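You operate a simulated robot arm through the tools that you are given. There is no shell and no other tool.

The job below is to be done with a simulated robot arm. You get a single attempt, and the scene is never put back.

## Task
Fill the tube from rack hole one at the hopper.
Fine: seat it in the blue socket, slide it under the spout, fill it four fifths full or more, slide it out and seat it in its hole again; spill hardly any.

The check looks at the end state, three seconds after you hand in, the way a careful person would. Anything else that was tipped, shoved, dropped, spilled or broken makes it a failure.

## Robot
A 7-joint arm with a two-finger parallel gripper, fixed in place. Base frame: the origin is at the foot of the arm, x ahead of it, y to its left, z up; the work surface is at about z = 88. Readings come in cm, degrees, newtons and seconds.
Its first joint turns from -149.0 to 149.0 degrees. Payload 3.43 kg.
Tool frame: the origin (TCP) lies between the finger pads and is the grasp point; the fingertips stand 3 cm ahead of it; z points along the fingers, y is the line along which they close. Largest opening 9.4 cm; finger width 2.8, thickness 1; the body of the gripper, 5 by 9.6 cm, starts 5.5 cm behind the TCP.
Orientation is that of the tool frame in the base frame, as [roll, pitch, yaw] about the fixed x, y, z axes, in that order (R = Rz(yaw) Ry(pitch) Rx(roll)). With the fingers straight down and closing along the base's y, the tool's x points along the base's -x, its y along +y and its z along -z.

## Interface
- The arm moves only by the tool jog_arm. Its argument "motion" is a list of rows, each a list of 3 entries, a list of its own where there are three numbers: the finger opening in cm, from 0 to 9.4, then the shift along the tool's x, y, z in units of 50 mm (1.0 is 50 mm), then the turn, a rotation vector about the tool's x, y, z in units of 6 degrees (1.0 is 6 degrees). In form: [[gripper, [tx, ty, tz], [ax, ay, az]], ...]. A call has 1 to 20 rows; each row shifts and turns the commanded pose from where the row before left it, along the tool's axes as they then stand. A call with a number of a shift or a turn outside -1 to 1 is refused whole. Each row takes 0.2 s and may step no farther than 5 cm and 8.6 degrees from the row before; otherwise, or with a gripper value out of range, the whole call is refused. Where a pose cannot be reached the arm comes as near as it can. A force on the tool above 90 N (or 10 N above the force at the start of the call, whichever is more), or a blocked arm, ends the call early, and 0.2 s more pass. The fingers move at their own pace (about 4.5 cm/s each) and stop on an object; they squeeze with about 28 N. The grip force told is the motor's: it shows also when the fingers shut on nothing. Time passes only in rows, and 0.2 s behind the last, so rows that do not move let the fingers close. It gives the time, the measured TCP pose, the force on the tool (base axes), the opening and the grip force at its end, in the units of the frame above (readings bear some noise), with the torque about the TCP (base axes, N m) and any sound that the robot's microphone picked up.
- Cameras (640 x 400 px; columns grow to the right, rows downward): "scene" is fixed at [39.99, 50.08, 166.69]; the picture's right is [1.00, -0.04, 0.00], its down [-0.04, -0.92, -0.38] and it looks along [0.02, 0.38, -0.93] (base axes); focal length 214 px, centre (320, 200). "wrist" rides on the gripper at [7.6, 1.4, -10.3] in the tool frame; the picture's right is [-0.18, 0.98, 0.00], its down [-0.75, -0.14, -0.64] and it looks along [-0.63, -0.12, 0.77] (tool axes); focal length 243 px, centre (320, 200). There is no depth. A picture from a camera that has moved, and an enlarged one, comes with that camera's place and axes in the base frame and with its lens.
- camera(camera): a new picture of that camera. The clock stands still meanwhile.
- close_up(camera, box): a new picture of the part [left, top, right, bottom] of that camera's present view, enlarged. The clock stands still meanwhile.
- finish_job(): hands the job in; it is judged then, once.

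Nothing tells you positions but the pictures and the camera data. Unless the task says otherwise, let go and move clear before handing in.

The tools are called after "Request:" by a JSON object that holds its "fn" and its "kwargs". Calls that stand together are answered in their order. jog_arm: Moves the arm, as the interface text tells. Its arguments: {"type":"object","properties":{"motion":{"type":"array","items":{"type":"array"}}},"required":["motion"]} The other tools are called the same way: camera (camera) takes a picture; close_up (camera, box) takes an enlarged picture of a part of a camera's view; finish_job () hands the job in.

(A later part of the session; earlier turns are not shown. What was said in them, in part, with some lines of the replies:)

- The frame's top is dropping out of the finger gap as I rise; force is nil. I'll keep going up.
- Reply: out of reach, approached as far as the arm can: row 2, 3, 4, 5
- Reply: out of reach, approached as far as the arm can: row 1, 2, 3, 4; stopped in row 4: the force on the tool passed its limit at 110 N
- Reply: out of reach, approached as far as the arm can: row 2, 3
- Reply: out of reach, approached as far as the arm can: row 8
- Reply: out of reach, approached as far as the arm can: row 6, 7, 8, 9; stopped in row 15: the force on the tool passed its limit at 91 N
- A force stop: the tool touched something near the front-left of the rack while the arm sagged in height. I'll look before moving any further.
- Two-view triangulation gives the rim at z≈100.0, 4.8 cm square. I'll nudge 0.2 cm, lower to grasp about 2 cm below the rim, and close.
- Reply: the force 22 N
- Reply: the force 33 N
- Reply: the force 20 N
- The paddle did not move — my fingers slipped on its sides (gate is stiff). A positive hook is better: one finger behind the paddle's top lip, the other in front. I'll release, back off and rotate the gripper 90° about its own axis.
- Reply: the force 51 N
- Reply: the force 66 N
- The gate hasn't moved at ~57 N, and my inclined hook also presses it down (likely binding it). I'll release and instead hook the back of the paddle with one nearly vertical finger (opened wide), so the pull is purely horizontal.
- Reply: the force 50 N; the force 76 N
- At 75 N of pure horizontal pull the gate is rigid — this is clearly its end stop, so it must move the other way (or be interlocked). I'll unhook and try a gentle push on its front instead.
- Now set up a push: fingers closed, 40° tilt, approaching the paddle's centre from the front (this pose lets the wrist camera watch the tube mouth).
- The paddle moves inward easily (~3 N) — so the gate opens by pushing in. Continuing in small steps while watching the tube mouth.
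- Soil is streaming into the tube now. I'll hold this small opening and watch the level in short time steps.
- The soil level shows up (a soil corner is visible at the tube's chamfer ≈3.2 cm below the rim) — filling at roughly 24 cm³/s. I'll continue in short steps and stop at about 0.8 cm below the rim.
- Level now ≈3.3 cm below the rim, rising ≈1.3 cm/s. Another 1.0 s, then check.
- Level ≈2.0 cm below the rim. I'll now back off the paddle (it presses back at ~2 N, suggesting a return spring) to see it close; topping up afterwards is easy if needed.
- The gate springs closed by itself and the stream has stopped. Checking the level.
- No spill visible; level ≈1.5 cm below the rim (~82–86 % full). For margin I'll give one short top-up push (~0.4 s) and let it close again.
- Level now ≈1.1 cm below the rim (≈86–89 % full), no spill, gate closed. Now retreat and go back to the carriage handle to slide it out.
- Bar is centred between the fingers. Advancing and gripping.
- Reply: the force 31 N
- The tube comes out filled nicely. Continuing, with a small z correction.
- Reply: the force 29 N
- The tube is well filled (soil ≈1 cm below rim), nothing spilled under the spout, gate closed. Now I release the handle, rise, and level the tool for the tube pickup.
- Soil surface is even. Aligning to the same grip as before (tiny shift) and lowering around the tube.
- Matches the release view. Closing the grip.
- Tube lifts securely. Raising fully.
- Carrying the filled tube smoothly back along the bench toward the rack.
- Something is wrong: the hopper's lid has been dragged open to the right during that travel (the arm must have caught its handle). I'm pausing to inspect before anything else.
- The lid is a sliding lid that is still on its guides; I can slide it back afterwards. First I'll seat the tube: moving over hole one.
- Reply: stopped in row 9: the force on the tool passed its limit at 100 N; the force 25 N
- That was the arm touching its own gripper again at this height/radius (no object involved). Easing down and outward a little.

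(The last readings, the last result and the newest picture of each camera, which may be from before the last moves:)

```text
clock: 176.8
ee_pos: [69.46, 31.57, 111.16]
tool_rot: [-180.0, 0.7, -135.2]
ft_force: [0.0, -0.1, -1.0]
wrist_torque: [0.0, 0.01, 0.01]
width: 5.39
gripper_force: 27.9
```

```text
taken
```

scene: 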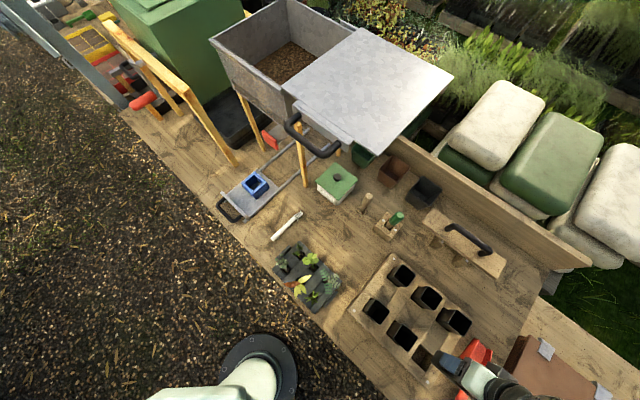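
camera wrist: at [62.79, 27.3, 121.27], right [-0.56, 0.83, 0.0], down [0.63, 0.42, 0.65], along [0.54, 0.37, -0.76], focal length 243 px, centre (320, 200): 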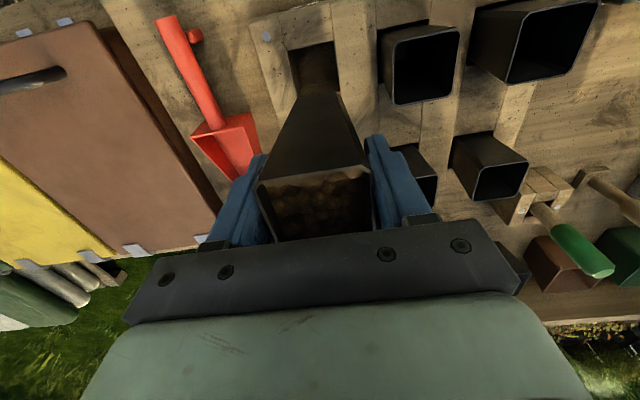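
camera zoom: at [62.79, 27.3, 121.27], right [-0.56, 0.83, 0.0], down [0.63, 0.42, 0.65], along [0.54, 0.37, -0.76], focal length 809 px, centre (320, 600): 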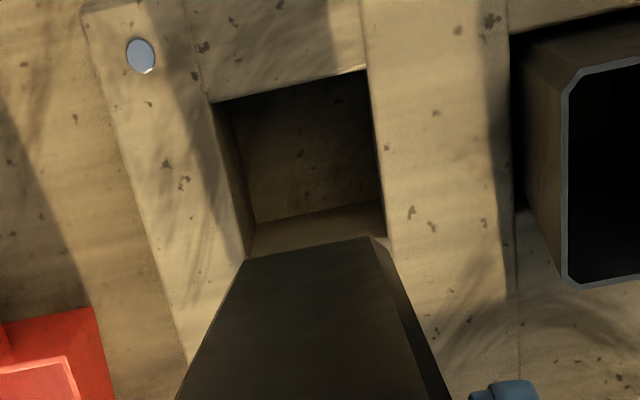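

Clear. Squaring the tool, aligning to the original grasp coordinates over hole one, and lowering to just above the rack.

Request:
{"fn": "jog_arm", "kwargs": {"motion": [[4.0, [0.05, -0.026, 0.1], [0, 0.117, -0.033]], [4.0, [0.1, 0, 0.25], [0, 0, 0]], [4.0, [0.1, 0, 0.3], [0, 0, 0]], [4.0, [0.06, 0, 0.3], [0, 0, 0]], [4.0, [0, 0, 0.25], [0, 0, 0]], [4.0, [0, 0, 0.2], [0, 0, 0]], [4.0, [0, 0, 0], [0, 0, 0]], [4.0, [0, 0, 0], [0, 0, 0]]]}}

Request:
{"fn": "close_up", "kwargs": {"camera": "wrist", "box": [240, 20, 400, 140]}}

Request:
{"fn": "close_up", "kwargs": {"camera": "scene", "box": [400, 325, 470, 385]}}

```text
clock: 178.6
ee_pos: [68.6, 30.44, 104.18]
tool_rot: [-179.9, 0.0, -135.2]
ft_force: [0.1, -0.4, -1.2]
wrist_torque: [0.0, 0.01, -0.01]
width: 5.38
gripper_force: 27.9
```

```text
3.33 times, centred on (320, 80) of wrist
camera zoom: at [61.94, 26.18, 114.35], right [-0.56, 0.83, 0.0], down [0.63, 0.43, 0.64], along [0.53, 0.36, -0.77], focal length 809 px, centre (320, 600)
```

zoom: 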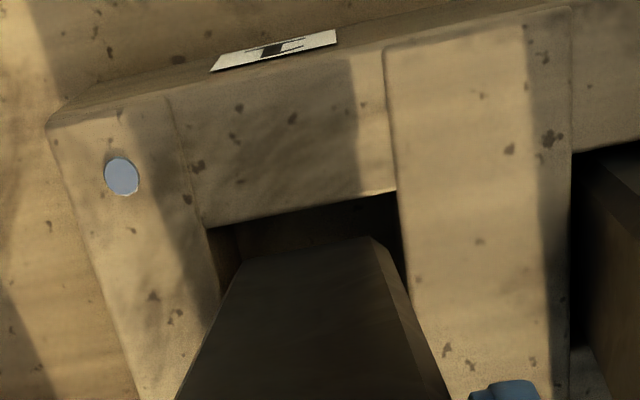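

```text
6.67 times, centred on (435, 355) of scene
camera zoom: at [39.99, 50.08, 166.69], right [1.0, -0.04, 0.0], down [-0.04, -0.92, -0.38], along [0.02, 0.38, -0.93], focal length 1430 px, centre (-447, -833)
```

zoom: 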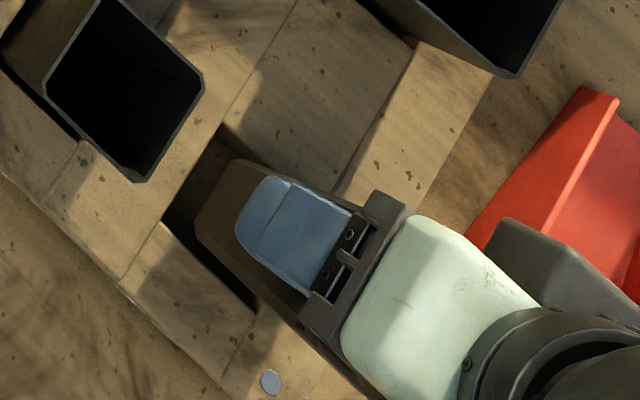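

Lined up just as when it was lifted out. Lowering into the hole in steps.

Request:
{"fn": "jog_arm", "kwargs": {"motion": [[4.0, [0, 0, 0.1], [0, 0, 0]], [4.0, [0, 0, 0.15], [0, 0, 0]], [4.0, [0, 0, 0.15], [0, 0, 0]], [4.0, [0, 0, 0.1], [0, 0, 0]], [4.0, [0, 0, 0], [0, 0, 0]]]}}

Request:
{"fn": "close_up", "kwargs": {"camera": "wrist", "box": [240, 40, 400, 160]}}

Request:
{"fn": "close_up", "kwargs": {"camera": "scene", "box": [400, 325, 470, 385]}}

```text
clock: 179.8
ee_pos: [68.55, 30.51, 101.67]
tool_rot: [-179.9, -0.1, -135.1]
ft_force: [-0.3, 0.1, -1.2]
wrist_torque: [0.01, -0.02, 0.0]
width: 5.39
gripper_force: 28.2
```

```text
3.33 times, centred on (320, 100) of wrist
camera zoom: at [62.01, 26.27, 111.74], right [-0.56, 0.83, 0.0], down [0.63, 0.43, 0.64], along [0.53, 0.36, -0.77], focal length 809 px, centre (320, 533)
```

zoom: 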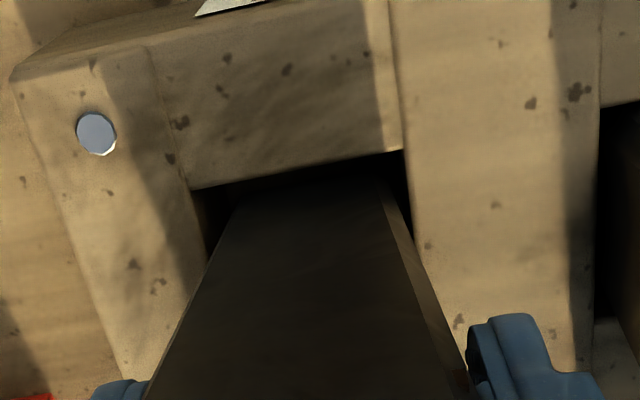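

```text
6.67 times, centred on (435, 355) of scene
camera zoom: at [39.99, 50.08, 166.69], right [1.0, -0.04, 0.0], down [-0.04, -0.92, -0.38], along [0.02, 0.38, -0.93], focal length 1430 px, centre (-447, -833)
```

zoom: 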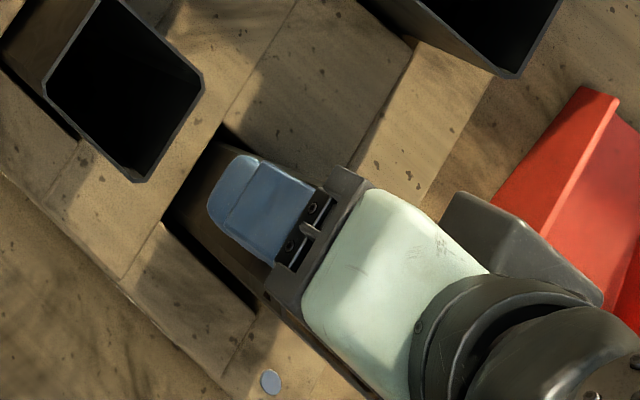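

Request:
{"fn": "jog_arm", "kwargs": {"motion": [[4.0, [0, 0, 0.1], [0, 0, 0]], [4.0, [0, 0, 0.15], [0, 0, 0]], [4.0, [0, 0, 0.15], [0, 0, 0]], [4.0, [0, 0, 0.1], [0, 0, 0]], [4.0, [0, 0, 0.1], [0, 0, 0]], [4.0, [0, 0, 0], [0, 0, 0]]]}}

Request:
{"fn": "close_up", "kwargs": {"camera": "wrist", "box": [240, 60, 400, 180]}}

```text
clock: 181.2
ee_pos: [68.48, 30.35, 98.5]
tool_rot: [-179.9, -0.1, -135.1]
ft_force: [0.1, -0.6, -1.1]
wrist_torque: [-0.02, -0.03, -0.03]
width: 5.39
gripper_force: 28.6
```

```text
3.33 times, centred on (320, 120) of wrist
camera zoom: at [62.03, 26.1, 108.78], right [-0.56, 0.83, 0.0], down [0.63, 0.43, 0.64], along [0.53, 0.36, -0.77], focal length 809 px, centre (320, 467)
```

zoom: 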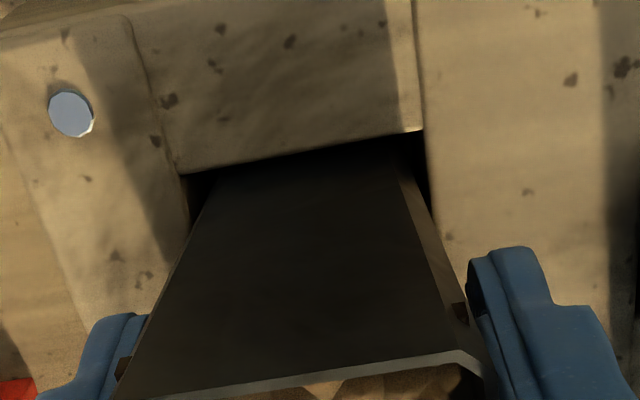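

Request:
{"fn": "jog_arm", "kwargs": {"motion": [[4.0, [0, 0, 0.05], [0, 0, 0]], [4.0, [0, 0, 0.04], [0, 0, 0]], [4.0, [0, 0, 0], [0, 0, 0]]]}}

```text
clock: 182.0
ee_pos: [68.58, 30.35, 98.13]
tool_rot: [-179.9, 0.1, -135.1]
ft_force: [0.7, -0.3, -1.3]
wrist_torque: [-0.02, 0.01, 0.01]
width: 5.4
gripper_force: 27.9
```

Request:
{"fn": "jog_arm", "kwargs": {"motion": [[4.0, [0, 0, 0.03], [0, 0, 0]], [4.0, [0, 0, 0], [0, 0, 0]]]}}

```text
clock: 182.6
ee_pos: [68.62, 30.42, 97.92]
tool_rot: [-179.8, 0.0, -135.1]
ft_force: [0.1, -0.6, -0.7]
wrist_torque: [-0.02, 0.01, 0.03]
width: 5.38
gripper_force: 29.0
```

Request:
{"fn": "jog_arm", "kwargs": {"motion": [[4.0, [0, 0, 0.03], [0, 0, 0]], [4.0, [0, 0, 0], [0, 0, 0]]]}}

Request:
{"fn": "close_up", "kwargs": {"camera": "scene", "box": [400, 325, 470, 385]}}

```text
clock: 183.2
ee_pos: [68.7, 30.47, 97.89]
tool_rot: [-179.9, 0.1, -135.2]
ft_force: [0.3, 0.7, -0.6]
wrist_torque: [0.0, 0.01, -0.01]
width: 5.41
gripper_force: 27.8
```

```text
6.67 times, centred on (435, 355) of scene
camera zoom: at [39.99, 50.08, 166.69], right [1.0, -0.04, 0.0], down [-0.04, -0.92, -0.38], along [0.02, 0.38, -0.93], focal length 1430 px, centre (-447, -833)
```

zoom: 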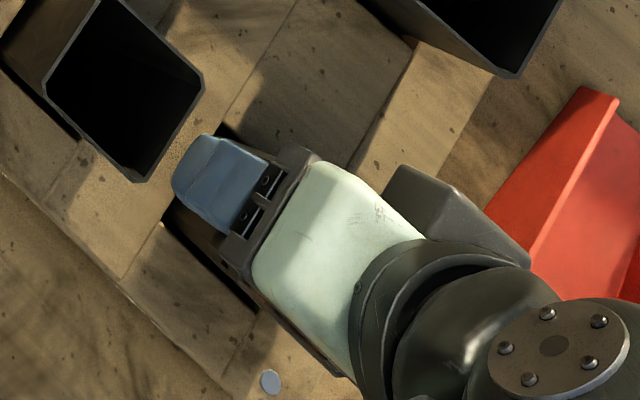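

Request:
{"fn": "jog_arm", "kwargs": {"motion": [[4.0, [0, 0, 0.03], [0, 0, 0]], [4.0, [0, 0, 0], [0, 0, 0]]]}}

```text
clock: 183.8
ee_pos: [68.61, 30.39, 97.8]
tool_rot: [-179.9, -0.1, -135.0]
ft_force: [0.3, -0.4, -0.5]
wrist_torque: [0.01, -0.02, -0.03]
width: 5.42
gripper_force: 28.3
```

Request:
{"fn": "close_up", "kwargs": {"camera": "wrist", "box": [220, 100, 420, 230]}}

Request:
{"fn": "close_up", "kwargs": {"camera": "wrist", "box": [240, 60, 400, 180]}}

```text
3.08 times, centred on (320, 165) of wrist
camera zoom: at [62.07, 26.18, 107.95], right [-0.56, 0.83, 0.0], down [0.63, 0.43, 0.64], along [0.53, 0.36, -0.77], focal length 746 px, centre (320, 308)
```

zoom: 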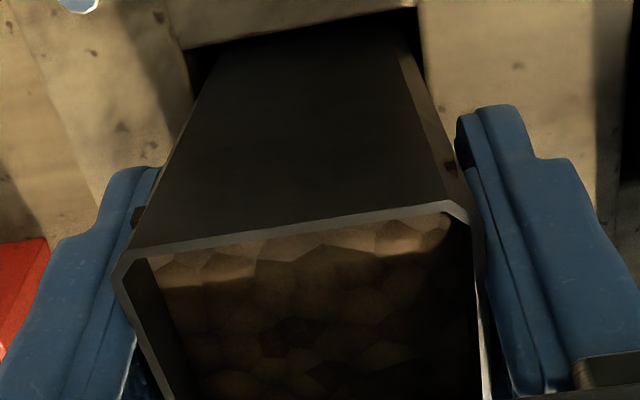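

```text
3.33 times, centred on (320, 120) of wrist
camera zoom: at [62.07, 26.18, 107.95], right [-0.56, 0.83, 0.0], down [0.63, 0.43, 0.64], along [0.53, 0.36, -0.77], focal length 809 px, centre (320, 467)
```

zoom: 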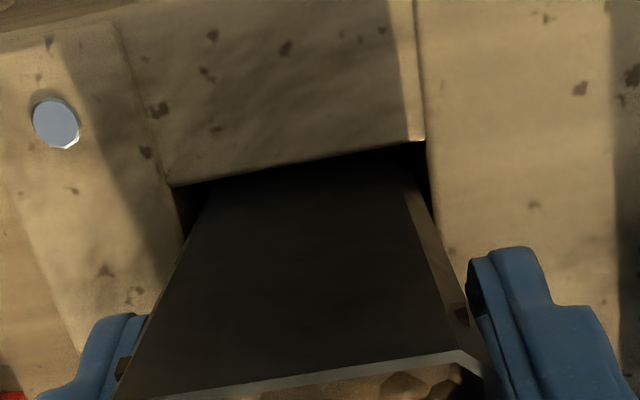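

Request:
{"fn": "jog_arm", "kwargs": {"motion": [[4.0, [0, 0, 0.03], [0, 0, 0]], [4.0, [0, 0, 0], [0, 0, 0]]]}}

```text
clock: 184.4
ee_pos: [68.52, 30.41, 97.57]
tool_rot: [-179.8, 0.1, -135.1]
ft_force: [0.0, 1.7, 23.0]
wrist_torque: [-0.05, -0.02, 0.04]
width: 5.4
gripper_force: 28.1
```

Contact at the hole's floor (23 N). Relaxing slightly, releasing, and rising straight up.

Request:
{"fn": "jog_arm", "kwargs": {"motion": [[4.0, [0, 0, -0.02], [0, 0, 0]], [5.6, [0, 0, 0], [0, 0, 0]], [6.5, [0, 0, 0], [0, 0, 0]], [8.0, [0, 0, 0], [0, 0, 0]], [8.0, [0, 0, 0], [0, 0, 0]], [8.0, [0, 0, 0], [0, 0, 0]]]}}

Request:
{"fn": "close_up", "kwargs": {"camera": "wrist", "box": [220, 100, 420, 230]}}

Request:
{"fn": "jog_arm", "kwargs": {"motion": [[8.0, [0, 0, -0.1], [0, 0, 0]], [8.0, [0, 0, -0.2], [0, 0, 0]], [8.0, [0, 0, -0.4], [0, 0, 0]], [8.0, [0, 0, -0.5], [0, 0, 0]], [8.0, [0, 0, -0.5], [0, 0, 0]], [8.0, [0, 0, -0.3], [0, 0, 0]], [8.0, [0, 0, 0], [0, 0, 0]]]}}

Request:
{"fn": "close_up", "kwargs": {"camera": "wrist", "box": [220, 40, 420, 200]}}

Request:
{"fn": "close_up", "kwargs": {"camera": "scene", "box": [350, 250, 490, 390]}}

```text
clock: 185.8
ee_pos: [68.55, 30.46, 97.66]
tool_rot: [-179.9, 0.0, -135.1]
ft_force: [-0.8, 0.2, -0.7]
wrist_torque: [0.0, -0.02, -0.03]
width: 8.01
gripper_force: 0.1
```

```text
3.08 times, centred on (320, 165) of wrist
camera zoom: at [62.05, 26.21, 107.84], right [-0.56, 0.83, 0.0], down [0.63, 0.43, 0.64], along [0.53, 0.36, -0.77], focal length 746 px, centre (320, 308)
```

zoom: 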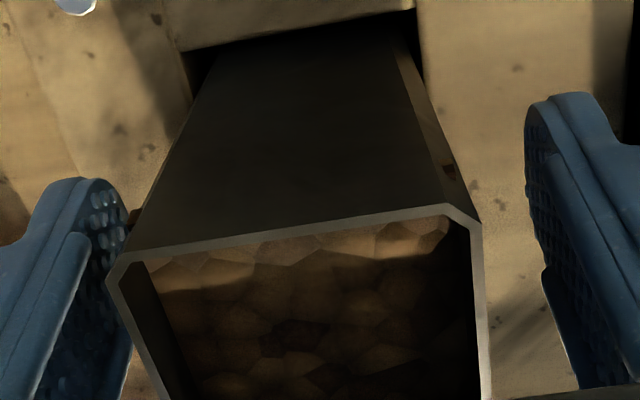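

```text
clock: 187.4
ee_pos: [68.37, 30.59, 107.9]
tool_rot: [-179.9, 0.0, -135.1]
ft_force: [0.2, 0.7, 0.4]
wrist_torque: [0.0, 0.01, 0.0]
width: 8.0
gripper_force: 0.1
```

```text
2.50 times, centred on (320, 120) of wrist
camera zoom: at [62.02, 26.36, 118.05], right [-0.56, 0.83, 0.0], down [0.63, 0.43, 0.64], along [0.53, 0.36, -0.77], focal length 606 px, centre (320, 400)
```

zoom: 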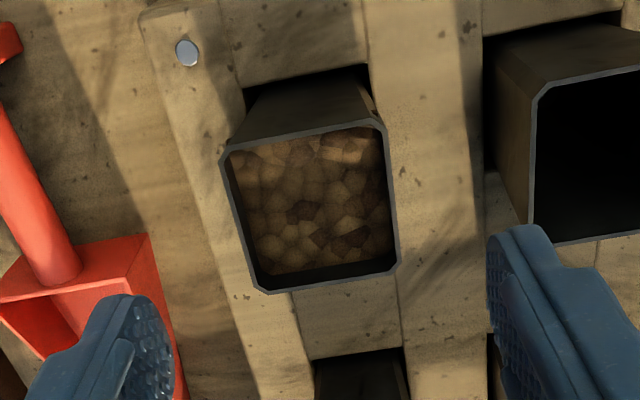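

```text
2.86 times, centred on (420, 320) of scene
camera zoom: at [39.99, 50.08, 166.69], right [1.0, -0.04, 0.0], down [-0.04, -0.92, -0.38], along [0.02, 0.38, -0.93], focal length 613 px, centre (34, -143)
```

zoom: 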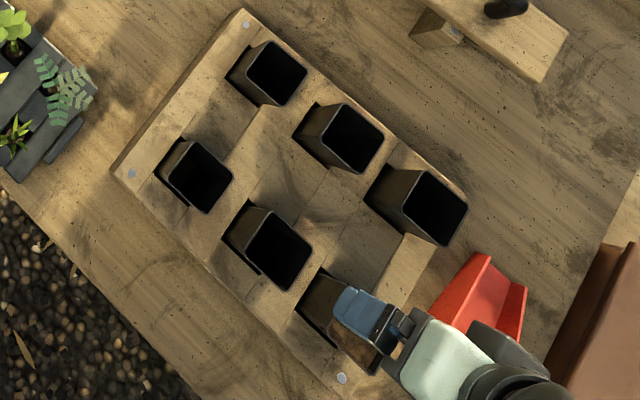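

Tube 1 is seated in its hole, upright and well filled. Now I must close the hopper lid that got dragged open. I'll move toward it at safe height for a look (fingers closed).

Request:
{"fn": "jog_arm", "kwargs": {"motion": [[4, [-0.4, 0.2, 0], [0, 0, 0]], [0, [-0.5, 0.5, 0], [0, 0, 0]], [0, [-0.3, 0.7, 0], [0, 0, 0]], [0, [0, 0.8, 0], [0, 0, 0]], [0, [0, 0.8, 0], [0, 0, 0]], [0, [0, 0.8, 0], [0, 0, 0]], [0, [0, 0.8, 0], [0, 0, 0]], [0, [0, 0.6, 0], [0, 0, 0]], [0, [0, 0.3, 0], [0, 0, -0.9]], [0, [0, 0, 0], [0, 0, -0.94]], [0, [0, 0, 0], [0, 0, -0.94]], [0, [0, 0, 0], [0, 0, -0.94]], [0, [0, 0, 0], [0, 0, -0.94]], [0, [0, 0, 0], [0, 0, -0.94]], [0, [0, 0, 0], [0, 0, -0.94]], [0, [0, 0, 0], [0, 0, -0.94]], [0, [0, 0, 0], [0, 0, 0]]]}}

Request:
{"fn": "camera", "kwargs": {"camera": "wrist"}}

Request:
{"fn": "camera", "kwargs": {"camera": "scene"}}

```text
clock: 191.0
ee_pos: [53.39, 54.24, 107.56]
tool_rot: [-179.9, -0.1, -90.1]
ft_force: [0.4, 0.1, 0.3]
wrist_torque: [-0.02, 0.01, 0.05]
width: 0.0
gripper_force: 28.0
```

```text
taken
camera wrist: at [51.81, 46.67, 117.79], right [-0.98, 0.19, 0.0], down [0.14, 0.75, 0.64], along [0.12, 0.63, -0.77], focal length 243 px, centre (320, 200)
```

wrist: 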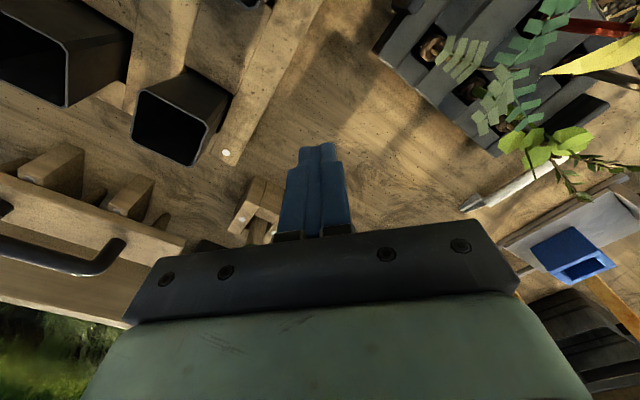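

```text
taken
```

scene: 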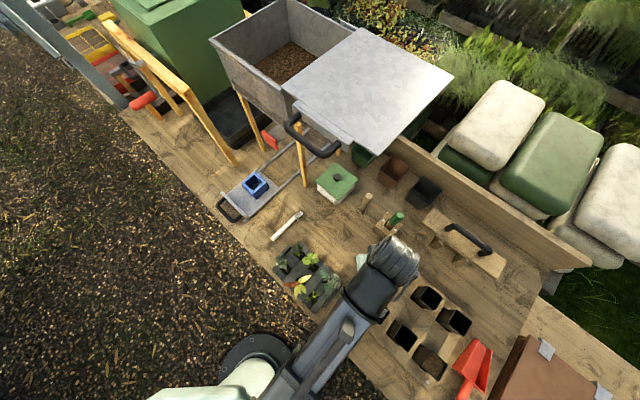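

Request:
{"fn": "jog_arm", "kwargs": {"motion": [[0, [0, 0, 0], [0, -1, 0]], [0, [0, 0, 0], [0, -1, 0]], [0, [0, 0, 0], [0, -1, 0]], [0, [0, 0, 0], [0, -1, 0]], [0, [0, 0, 0], [0, -1, 0]], [0, [-0.2, 0, 0], [0, -1, 0]], [0, [-0.3, 0, 0], [0, -1, 0]], [0, [-0.4, 0, 0], [0, -1, 0]], [0, [-0.4, 0, 0], [0, 0, 0]], [0, [-0.4, 0, 0], [0, 0, 0]], [0, [-0.4, 0, 0], [0, 0, 0]], [0, [0, 0, 0], [0, 0, 0]]]}}

Request:
{"fn": "camera", "kwargs": {"camera": "wrist"}}

```text
clock: 193.6
ee_pos: [53.56, 61.78, 114.78]
tool_rot: [-179.8, 47.9, -90.0]
ft_force: [-0.3, 0.2, -0.1]
wrist_torque: [0.01, 0.01, -0.07]
width: 0.0
gripper_force: 27.9
```

```text
taken
camera wrist: at [51.97, 49.33, 116.01], right [-0.98, 0.13, 0.13], down [0.14, 0.03, 0.99], along [0.12, 0.99, -0.04], focal length 243 px, centre (320, 200)
```

wrist: 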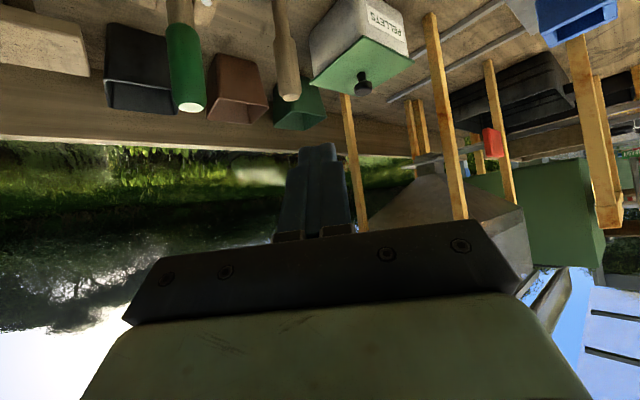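

Request:
{"fn": "jog_arm", "kwargs": {"motion": [[0, [-0.2, 0, -0.4], [0, 0, 0]], [0, [-0.355, 0, -0.453], [0, 0, 0]], [0, [-0.355, 0, -0.453], [0, 0, 0]], [0, [-0.355, 0, -0.453], [0, 0, 0]], [0, [-0.355, 0, -0.453], [0, 0, 0]], [0, [-0.355, 0, -0.4], [0, 0, 0]], [0, [0, 0, 0], [0, 0, 0]]]}}

Request:
{"fn": "camera", "kwargs": {"camera": "wrist"}}

Request:
{"fn": "camera", "kwargs": {"camera": "scene"}}

```text
clock: 195.2
ee_pos: [53.21, 58.62, 131.04]
tool_rot: [-179.8, 47.9, -90.0]
ft_force: [-0.9, 1.2, -0.7]
wrist_torque: [0.01, 0.01, -0.01]
width: 0.0
gripper_force: 27.6
```

```text
taken
camera wrist: at [51.65, 46.03, 132.21], right [-0.98, 0.13, 0.14], down [0.14, 0.03, 0.99], along [0.12, 0.99, -0.04], focal length 243 px, centre (320, 200)
```

wrist: 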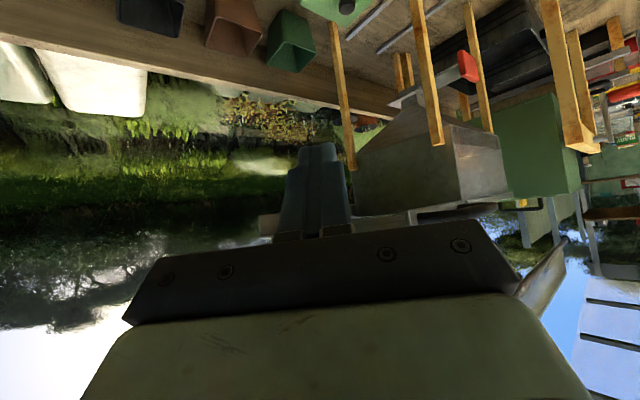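

```text
taken
```

scene: 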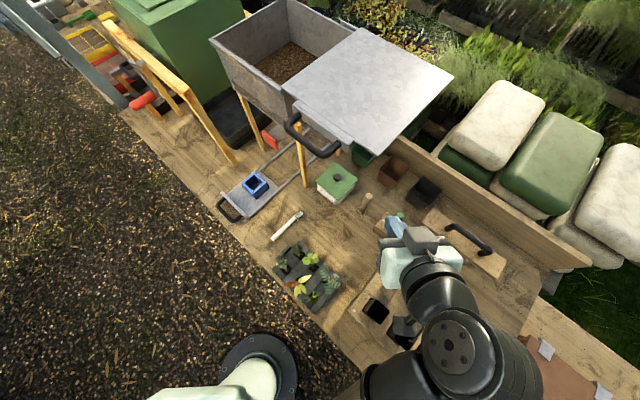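

Request:
{"fn": "close_up", "kwargs": {"camera": "wrist", "box": [240, 170, 540, 250]}}

Request:
{"fn": "close_up", "kwargs": {"camera": "wrist", "box": [330, 180, 430, 240]}}

```text
2.13 times, centred on (390, 210) of wrist
camera zoom: at [51.65, 46.03, 132.21], right [-0.98, 0.13, 0.14], down [0.14, 0.03, 0.99], along [0.12, 0.99, -0.04], focal length 518 px, centre (171, 179)
```

zoom: 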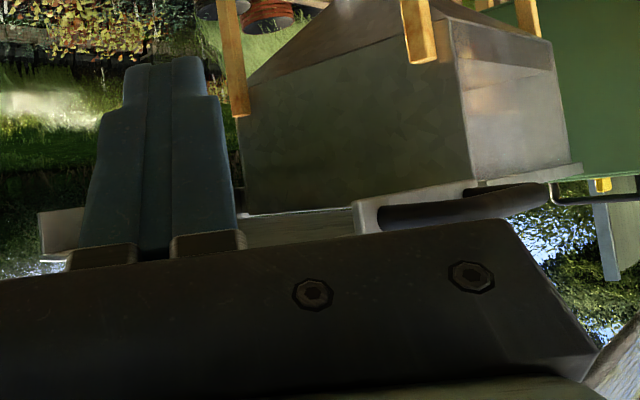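

```text
6.40 times, centred on (380, 210) of wrist
camera zoom: at [51.65, 46.03, 132.21], right [-0.98, 0.13, 0.14], down [0.14, 0.03, 0.99], along [0.12, 0.99, -0.04], focal length 1553 px, centre (-64, 136)
```

zoom: 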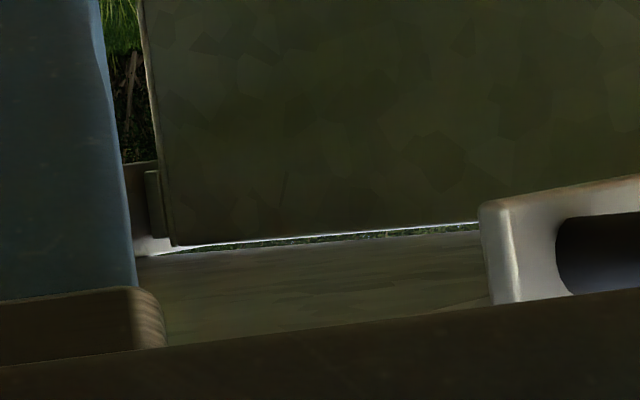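

I can see the lid's front strip and handle: handle at z≈134.8, e2≈79.5–84, its right end at e1≈−19.3, shifted ≈23 cm to the right. I'll orient to face the bench (yaw −135, tilt ~50°) to the right of the handle, then push it back left.

Request:
{"fn": "jog_arm", "kwargs": {"motion": [[0, [0, 0, 0], [0.696, 0, 0.629]], [0, [0, 0, 0], [0.696, 0, 0.629]], [0, [0, 0, 0], [0.696, 0, 0.629]], [0, [0, 0, 0], [0.696, 0, 0.629]], [0, [0, 0, 0], [0.696, 0, 0.629]], [0, [0, 0, 0], [0.696, 0, 0.629]], [0, [0, 0, 0], [0.696, 0, 0.629]], [0, [0, 0, 0], [0.696, 0, 0.629]], [0, [0, 0, 0], [0, 0, 0]], [0, [0, 0, 0], [0, 0, 0]]]}}

Request:
{"fn": "camera", "kwargs": {"camera": "wrist"}}

Request:
{"fn": "camera", "kwargs": {"camera": "scene"}}

```text
clock: 197.4
ee_pos: [53.49, 58.83, 130.84]
tool_rot: [-179.9, 48.0, -135.2]
ft_force: [0.0, 0.3, 0.8]
wrist_torque: [-0.03, 0.01, -0.02]
width: 0.0
gripper_force: 28.1
```

```text
taken
camera wrist: at [43.28, 50.91, 132.06], right [-0.6, 0.79, 0.14], down [0.12, -0.08, 0.99], along [0.79, 0.61, -0.04], focal length 243 px, centre (320, 200)
```

wrist: 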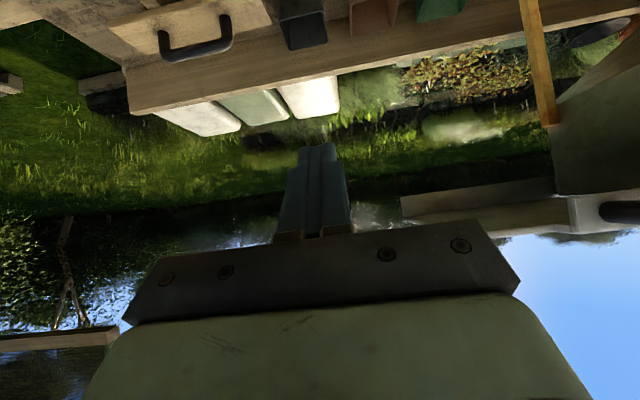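

```text
taken
```

scene: 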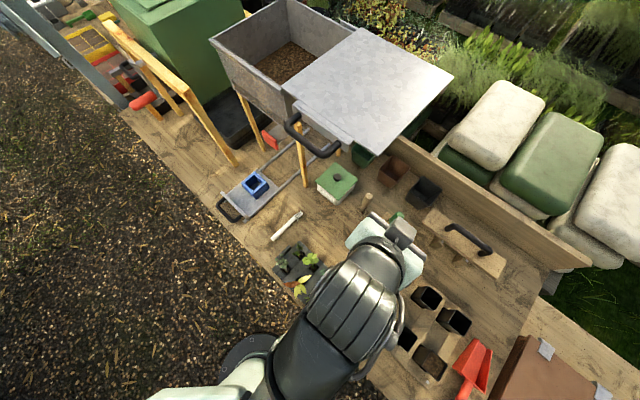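

Request:
{"fn": "jog_arm", "kwargs": {"motion": [[0, [-0.25, 0, -0.15], [0, 0, 0]], [0, [-0.3, 0, -0.17], [0, 0, 0]], [0, [-0.225, 0, -0.135], [0, 0, 0]], [0, [0, 0.4, 0], [0, 0, 0]], [0, [0, 0.6, 0], [0, 0, 0]], [0, [0, 0.6, 0], [0, 0, 0]], [0, [0, 0.4, 0], [0, 0, 0]], [0, [0, 0.2, 0], [0, 0, 0]], [0, [0, 0, 0], [0, 0, 0]], [0, [0, 0, 0], [0, 0, 0]]]}}

Request:
{"fn": "camera", "kwargs": {"camera": "wrist"}}

Request:
{"fn": "close_up", "kwargs": {"camera": "scene", "box": [270, 60, 430, 190]}}

```text
clock: 199.6
ee_pos: [46.23, 67.17, 135.14]
tool_rot: [-179.9, 48.0, -135.2]
ft_force: [0.3, -0.7, -0.3]
wrist_torque: [0.01, -0.02, 0.01]
width: 0.02
gripper_force: 27.4
```

```text
taken
camera wrist: at [36.12, 59.3, 136.4], right [-0.6, 0.79, 0.14], down [0.12, -0.08, 0.99], along [0.79, 0.61, -0.04], focal length 243 px, centre (320, 200)
```

wrist: 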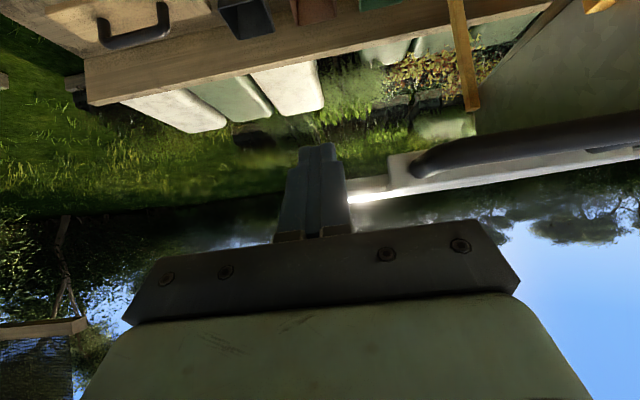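

```text
3.08 times, centred on (350, 125) of scene
camera zoom: at [39.99, 50.08, 166.69], right [1.0, -0.04, 0.0], down [-0.04, -0.92, -0.38], along [0.02, 0.38, -0.93], focal length 660 px, centre (228, 431)
```

zoom: 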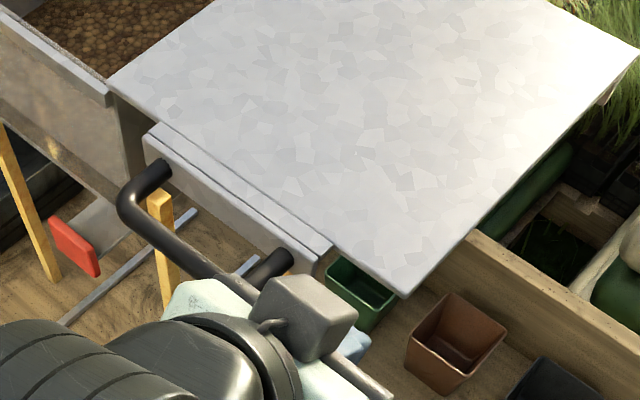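

The handle is right beside the fingers (e1≈−20.7). Moving left until contact, then pushing the lid back.

Request:
{"fn": "jog_arm", "kwargs": {"motion": [[0, [0, 0.3, 0], [0, 0, 0]], [0, [0, 0.4, 0], [0, 0, 0]], [0, [0, 0.3, 0], [0, 0, 0]], [0, [0, 0.2, 0], [0, 0, 0]], [0, [0, 0, 0], [0, 0, 0]]]}}

Request:
{"fn": "camera", "kwargs": {"camera": "wrist"}}

Request:
{"fn": "close_up", "kwargs": {"camera": "scene", "box": [250, 50, 410, 180]}}

```text
clock: 200.8
ee_pos: [41.94, 71.37, 135.09]
tool_rot: [-179.9, 48.1, -135.2]
ft_force: [0.3, -2.4, 3.0]
wrist_torque: [0.03, 0.02, 0.0]
width: 0.02
gripper_force: 28.0
```

```text
taken
camera wrist: at [31.78, 63.58, 136.26], right [-0.6, 0.79, 0.14], down [0.12, -0.08, 0.99], along [0.79, 0.61, -0.04], focal length 243 px, centre (320, 200)
```

wrist: 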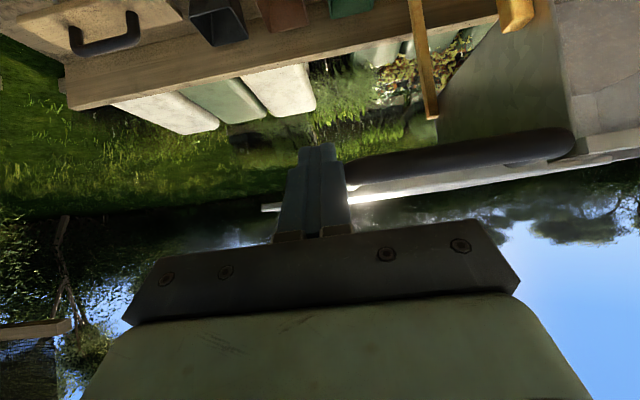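

```text
3.08 times, centred on (330, 115) of scene
camera zoom: at [39.99, 50.08, 166.69], right [1.0, -0.04, 0.0], down [-0.04, -0.92, -0.38], along [0.02, 0.38, -0.93], focal length 660 px, centre (289, 462)
```

zoom: 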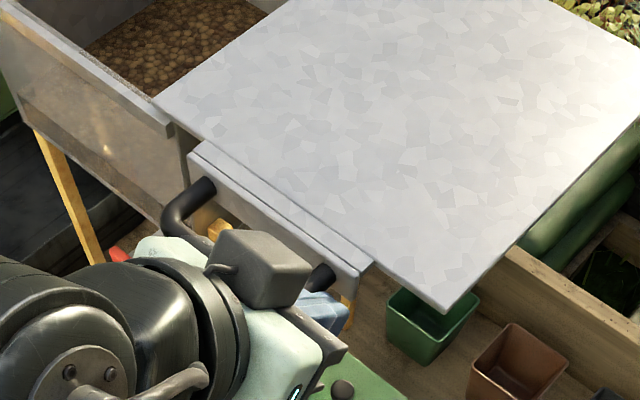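

The lid is already following the push. Continuing the push to the left in moderate steps.

Request:
{"fn": "jog_arm", "kwargs": {"motion": [[0, [0, 0.3, 0], [0, 0, 0]], [0, [0, 0.4, 0], [0, 0, 0]], [0, [0, 0.5, 0], [0, 0, 0]], [0, [0, 0.5, 0], [0, 0, 0]], [0, [0, 0.5, 0], [0, 0, 0]], [0, [0, 0.4, 0], [0, 0, 0]], [0, [0, 0, 0], [0, 0, 0]]]}}

Request:
{"fn": "camera", "kwargs": {"camera": "scene"}}

Request:
{"fn": "camera", "kwargs": {"camera": "wrist"}}

```text
clock: 202.4
ee_pos: [32.75, 80.6, 135.16]
tool_rot: [-179.9, 48.0, -135.2]
ft_force: [0.4, 1.1, 0.8]
wrist_torque: [-0.01, 0.03, 0.03]
width: 0.0
gripper_force: 28.0
```

```text
taken
```

scene: 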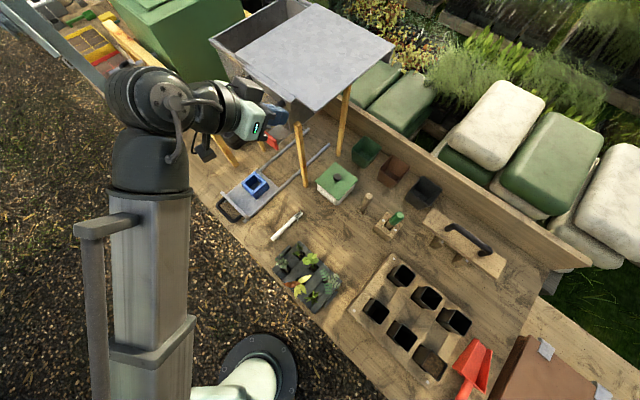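

```text
taken
camera wrist: at [22.59, 72.76, 136.35], right [-0.6, 0.79, 0.14], down [0.12, -0.08, 0.99], along [0.79, 0.61, -0.04], focal length 243 px, centre (320, 200)
```

wrist: 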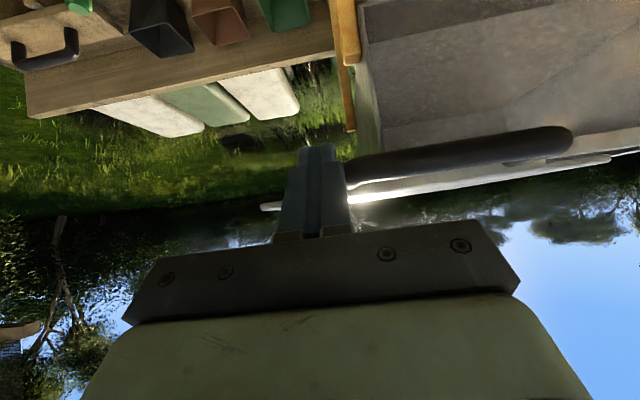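

Request:
{"fn": "jog_arm", "kwargs": {"motion": [[0, [0, 0.3, 0], [0, 0, 0]], [0, [0, 0.4, 0], [0, 0, 0]], [0, [0, 0.3, 0], [0, 0, 0]], [0, [0, 0.2, 0], [0, 0, 0]], [0, [0, 0, 0], [0, 0, 0]]]}}

Request:
{"fn": "close_up", "kwargs": {"camera": "scene", "box": [190, 0, 390, 140]}}

```text
clock: 203.6
ee_pos: [28.75, 84.96, 135.28]
tool_rot: [-179.9, 48.1, -135.2]
ft_force: [-1.0, -1.4, 1.7]
wrist_torque: [-0.03, -0.01, 0.02]
width: 0.0
gripper_force: 27.8
```

```text
2.86 times, centred on (290, 70) of scene
camera zoom: at [39.99, 50.08, 166.69], right [1.0, -0.04, 0.0], down [-0.04, -0.92, -0.38], along [0.02, 0.38, -0.93], focal length 613 px, centre (406, 571)
```

zoom: 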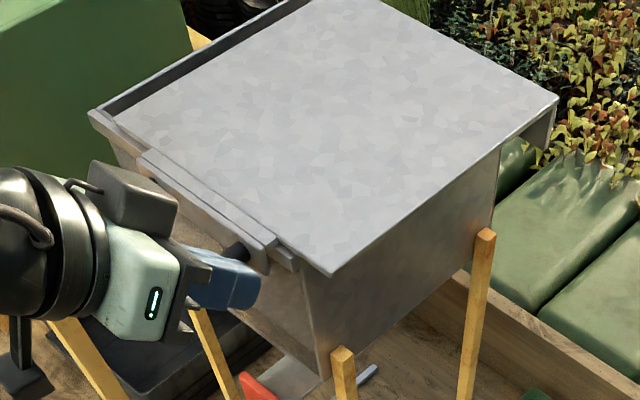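

Request:
{"fn": "close_up", "kwargs": {"camera": "scene", "box": [200, 0, 360, 130]}}

```text
3.08 times, centred on (280, 65) of scene
camera zoom: at [39.99, 50.08, 166.69], right [1.0, -0.04, 0.0], down [-0.04, -0.92, -0.38], along [0.02, 0.38, -0.93], focal length 660 px, centre (443, 615)
```

zoom: 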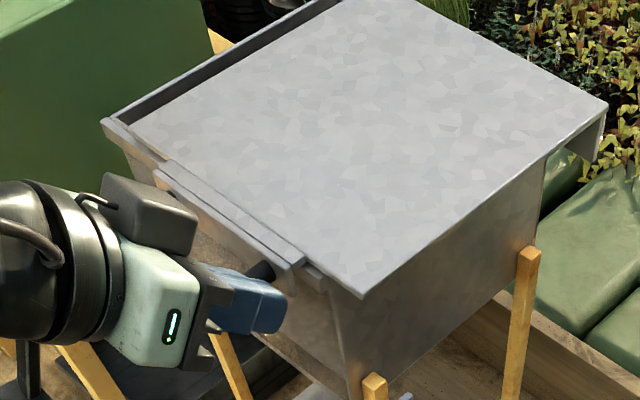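

About 2.5 cm left to go. Finishing slowly, watching for the stop.

Request:
{"fn": "jog_arm", "kwargs": {"motion": [[0, [0, 0.1, 0], [0, 0, 0]], [0, [0, 0.12, 0], [0, 0, 0]], [0, [0, 0.12, 0], [0, 0, 0]], [0, [0, 0.08, 0], [0, 0, 0]], [0, [0, 0, 0], [0, 0, 0]]]}}

Request:
{"fn": "close_up", "kwargs": {"camera": "scene", "box": [200, 0, 360, 130]}}

```text
clock: 204.8
ee_pos: [27.2, 86.42, 135.18]
tool_rot: [-179.8, 48.0, -135.2]
ft_force: [-1.7, -3.1, 2.4]
wrist_torque: [0.02, 0.01, 0.06]
width: 0.0
gripper_force: 28.3
```

```text
3.08 times, centred on (280, 65) of scene
camera zoom: at [39.99, 50.08, 166.69], right [1.0, -0.04, 0.0], down [-0.04, -0.92, -0.38], along [0.02, 0.38, -0.93], focal length 660 px, centre (443, 615)
```

zoom: 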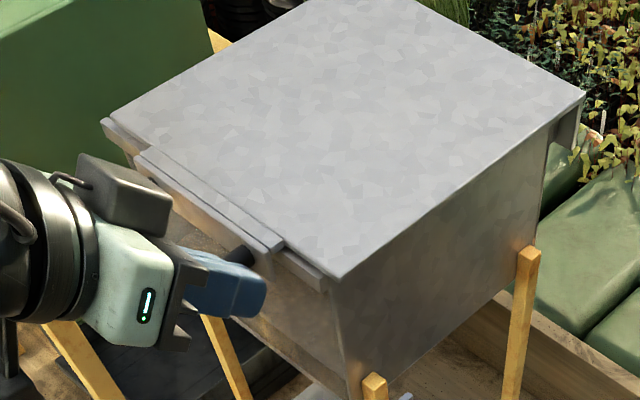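

Request:
{"fn": "jog_arm", "kwargs": {"motion": [[0, [0, 0.08, 0], [0, 0, 0]], [0, [0, 0.08, 0], [0, 0, 0]], [0, [0, 0, 0], [0, 0, 0]]]}}

Request:
{"fn": "close_up", "kwargs": {"camera": "scene", "box": [200, 0, 360, 130]}}

```text
clock: 205.6
ee_pos: [26.69, 86.89, 135.27]
tool_rot: [-179.9, 48.0, -135.2]
ft_force: [-1.3, -3.8, 3.3]
wrist_torque: [-0.01, 0.07, 0.03]
width: 0.02
gripper_force: 27.9
```

```text
3.08 times, centred on (280, 65) of scene
camera zoom: at [39.99, 50.08, 166.69], right [1.0, -0.04, 0.0], down [-0.04, -0.92, -0.38], along [0.02, 0.38, -0.93], focal length 660 px, centre (443, 615)
```

zoom: 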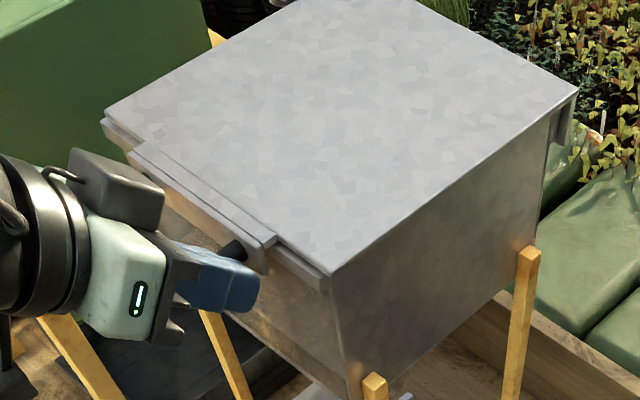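

Request:
{"fn": "jog_arm", "kwargs": {"motion": [[0, [0, 0.06, 0], [0, 0, 0]], [0, [0, 0.05, 0], [0, 0, 0]], [0, [0, 0, 0], [0, 0, 0]]]}}

Request:
{"fn": "close_up", "kwargs": {"camera": "scene", "box": [200, 0, 360, 130]}}

```text
clock: 206.4
ee_pos: [26.23, 87.43, 135.29]
tool_rot: [180.0, 48.0, -135.2]
ft_force: [1.3, -1.2, -0.2]
wrist_torque: [0.02, 0.02, 0.01]
width: 0.0
gripper_force: 27.5
```

```text
3.08 times, centred on (280, 65) of scene
camera zoom: at [39.99, 50.08, 166.69], right [1.0, -0.04, 0.0], down [-0.04, -0.92, -0.38], along [0.02, 0.38, -0.93], focal length 660 px, centre (443, 615)
```

zoom: 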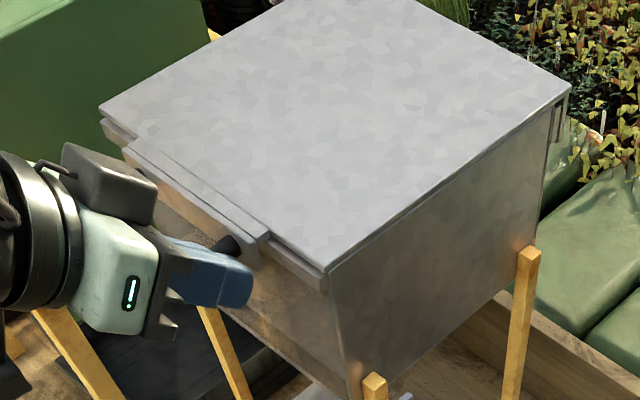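

Request:
{"fn": "close_up", "kwargs": {"camera": "scene", "box": [140, 50, 270, 180]}}

Request:
{"fn": "jog_arm", "kwargs": {"motion": [[0, [0, 0.03, 0], [0, 0, 0]], [0, [0, 0, 0], [0, 0, 0]]]}}

Request:
{"fn": "close_up", "kwargs": {"camera": "scene", "box": [200, 0, 360, 130]}}

```text
3.08 times, centred on (205, 115) of scene
camera zoom: at [39.99, 50.08, 166.69], right [1.0, -0.04, 0.0], down [-0.04, -0.92, -0.38], along [0.02, 0.38, -0.93], focal length 660 px, centre (674, 462)
```

zoom: 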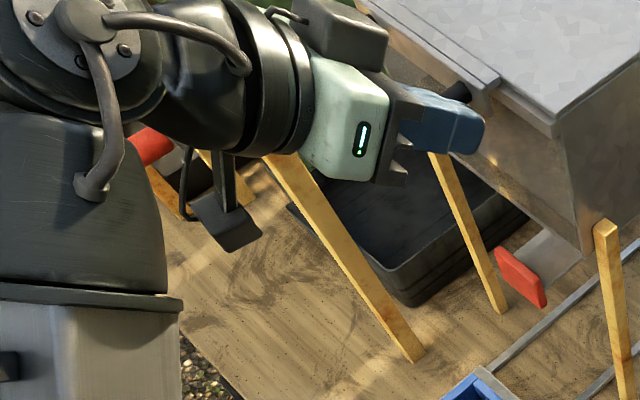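

```text
clock: 207.0
ee_pos: [26.2, 87.4, 135.3]
tool_rot: [-179.9, 48.0, -135.2]
ft_force: [2.4, -2.1, 0.9]
wrist_torque: [-0.02, 0.02, 0.03]
width: 0.0
gripper_force: 28.1
```

```text
3.08 times, centred on (280, 65) of scene
camera zoom: at [39.99, 50.08, 166.69], right [1.0, -0.04, 0.0], down [-0.04, -0.92, -0.38], along [0.02, 0.38, -0.93], focal length 660 px, centre (443, 615)
```

zoom: 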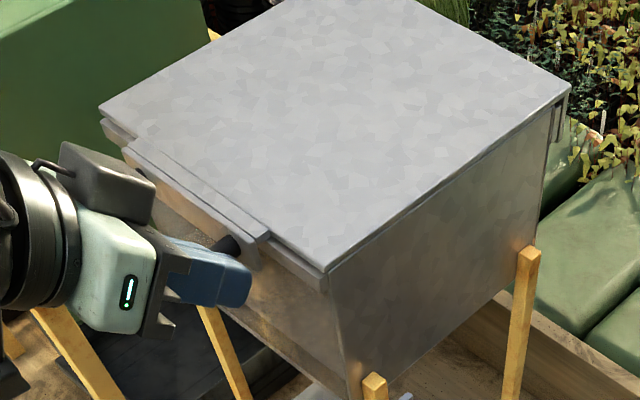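

The lid is back in its original closed position. Backing away without touching the handle: first right, then straight back toward the base.

Request:
{"fn": "jog_arm", "kwargs": {"motion": [[0, [0, -0.2, 0], [0, 0, 0]], [0, [0, -0.4, 0], [0, 0, 0]], [0, [0.2, -0.2, -0.22], [0, 0, 0]], [0, [0.4, 0, -0.44], [0, 0, 0]], [0, [0.4, 0, -0.44], [0, 0, 0]], [0, [0.4, 0, -0.44], [0, 0, 0]], [0, [0.3, 0, -0.33], [0, 0, 0]], [0, [0, 0, 0], [0, 0, 0]]]}}

Request:
{"fn": "camera", "kwargs": {"camera": "scene"}}

Request:
{"fn": "close_up", "kwargs": {"camera": "scene", "box": [200, 0, 360, 130]}}

```text
clock: 208.8
ee_pos: [19.97, 75.56, 135.13]
tool_rot: [-179.8, 48.0, -135.2]
ft_force: [0.0, 0.6, -0.1]
wrist_torque: [-0.03, -0.03, -0.01]
width: 0.0
gripper_force: 27.8
```

```text
taken
```

scene: 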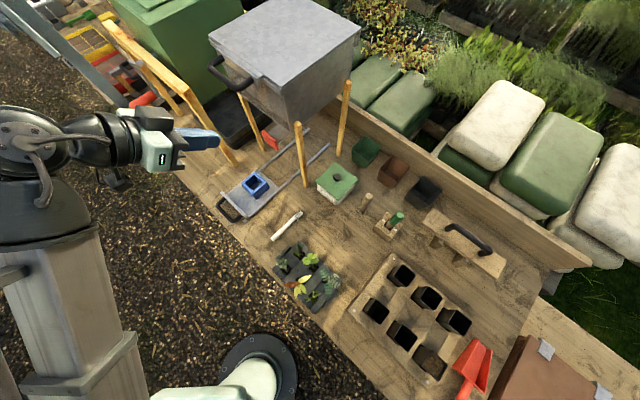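

```text
3.08 times, centred on (280, 65) of scene
camera zoom: at [39.99, 50.08, 166.69], right [1.0, -0.04, 0.0], down [-0.04, -0.92, -0.38], along [0.02, 0.38, -0.93], focal length 660 px, centre (443, 615)
```

zoom: 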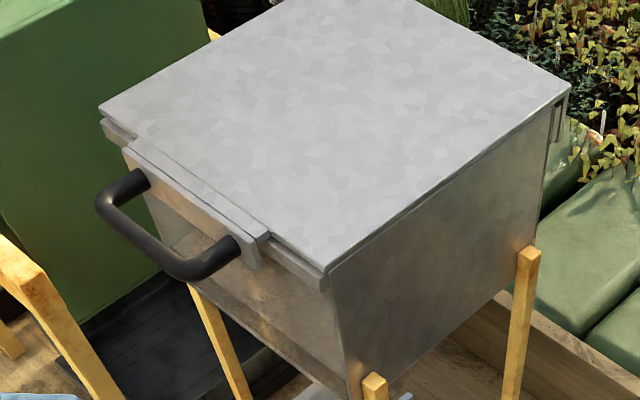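

The lid looks exactly as at the start. A final check of the rack, hopper base, and the rest of the bench.

Request:
{"fn": "close_up", "kwargs": {"camera": "scene", "box": [340, 230, 500, 400]}}

Request:
{"fn": "close_up", "kwargs": {"camera": "scene", "box": [200, 110, 360, 230]}}

Request:
{"fn": "close_up", "kwargs": {"camera": "scene", "box": [400, 330, 470, 390]}}

Request:
{"fn": "close_up", "kwargs": {"camera": "scene", "box": [240, 120, 320, 180]}}

Request:
{"fn": "close_up", "kwargs": {"camera": "scene", "box": [250, 220, 370, 320]}}

```text
2.35 times, centred on (420, 315) of scene
camera zoom: at [39.99, 50.08, 166.69], right [1.0, -0.04, 0.0], down [-0.04, -0.92, -0.38], along [0.02, 0.38, -0.93], focal length 505 px, centre (85, -71)
```

zoom: 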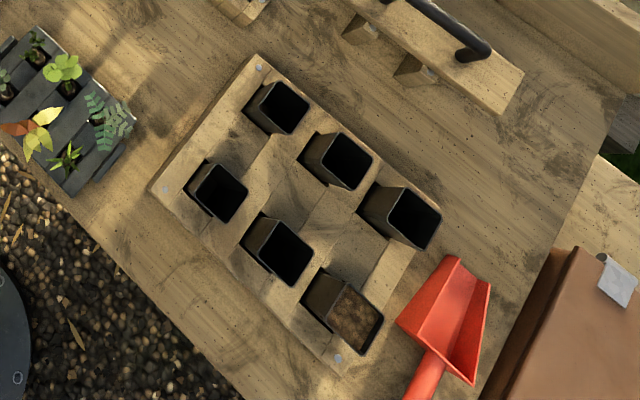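

```text
3.33 times, centred on (280, 170) of scene
camera zoom: at [39.99, 50.08, 166.69], right [1.0, -0.04, 0.0], down [-0.04, -0.92, -0.38], along [0.02, 0.38, -0.93], focal length 715 px, centre (453, 300)
```

zoom: 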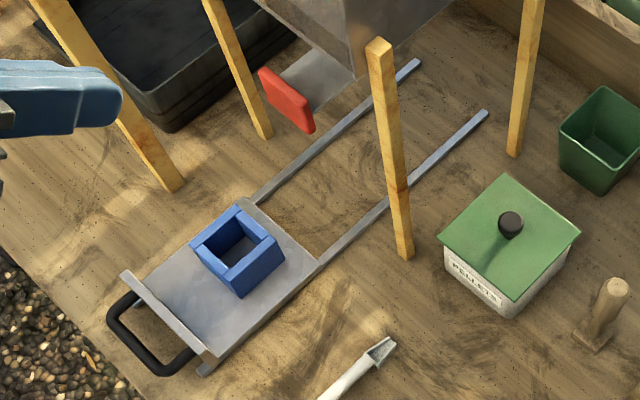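

```text
6.67 times, centred on (435, 360) of scene
camera zoom: at [39.99, 50.08, 166.69], right [1.0, -0.04, 0.0], down [-0.04, -0.92, -0.38], along [0.02, 0.38, -0.93], focal length 1430 px, centre (-447, -867)
```

zoom: 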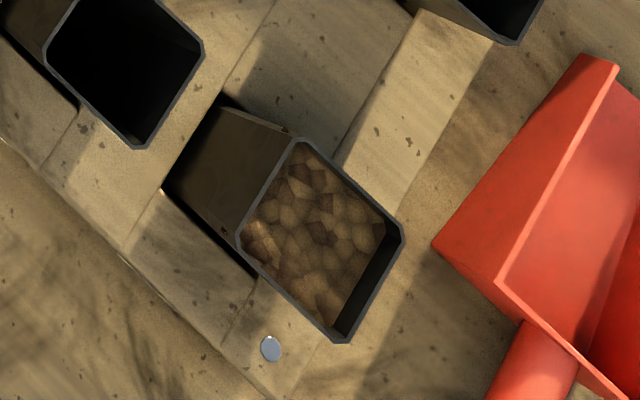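

```text
6.67 times, centred on (280, 150) of scene
camera zoom: at [39.99, 50.08, 166.69], right [1.0, -0.04, 0.0], down [-0.04, -0.92, -0.38], along [0.02, 0.38, -0.93], focal length 1430 px, centre (587, 533)
```

zoom: 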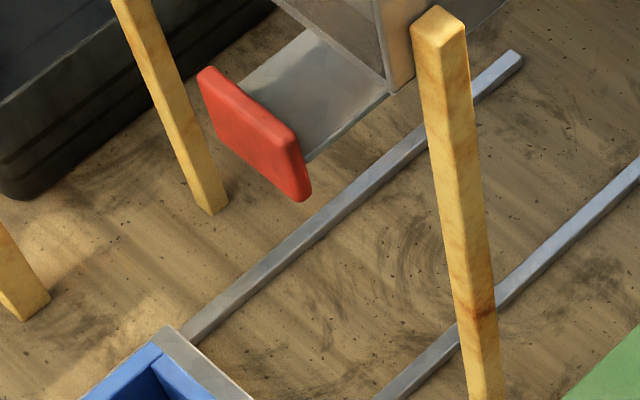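

```text
4.00 times, centred on (310, 270) of scene
camera zoom: at [39.99, 50.08, 166.69], right [1.0, -0.04, 0.0], down [-0.04, -0.92, -0.38], along [0.02, 0.38, -0.93], focal length 858 px, centre (360, -80)
```

zoom: 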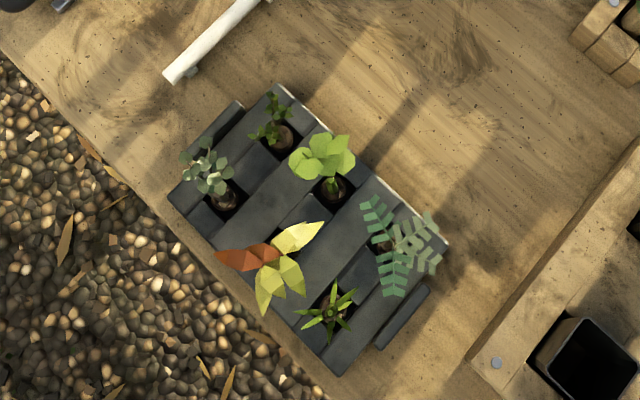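

Request:
{"fn": "finish_job", "kwargs": {}}

```text
The job is handed in.
```

Tube one is filled and back in its own hole, but I knocked the hopper lid open on the way back and had to push it shut.

- **Fill:** The soil sits about 1 cm below the rim, which I judge to be roughly 86–90 % full. I saw no spilled soil anywhere on the bench in the final pictures.
- **Gate and carriage:** The gate opens by pushing the red paddle in and springs shut by itself. It is closed, and the carriage is back where it started.
- **Lid:** While I carried the full tube away, the arm caught the lid handle and slid the lid about 23 cm to the right. I pushed it back until it matched its starting place in the pictures. No soil came out, but it did get moved.
- **Wooden frame:** At the start the fingers were around a post of the frame to the left of the hopper, and one pressed against it hard enough to trip the force stop (110 N). It looks unmoved in the final pictures.
- **Gate paddle:** Before I found that it opens by pushing, I pulled on it with up to about 75 N. It sprang back and worked normally afterwards.

The other tubes, plants and tools look untouched, and the arm is clear with nothing in the gripper.
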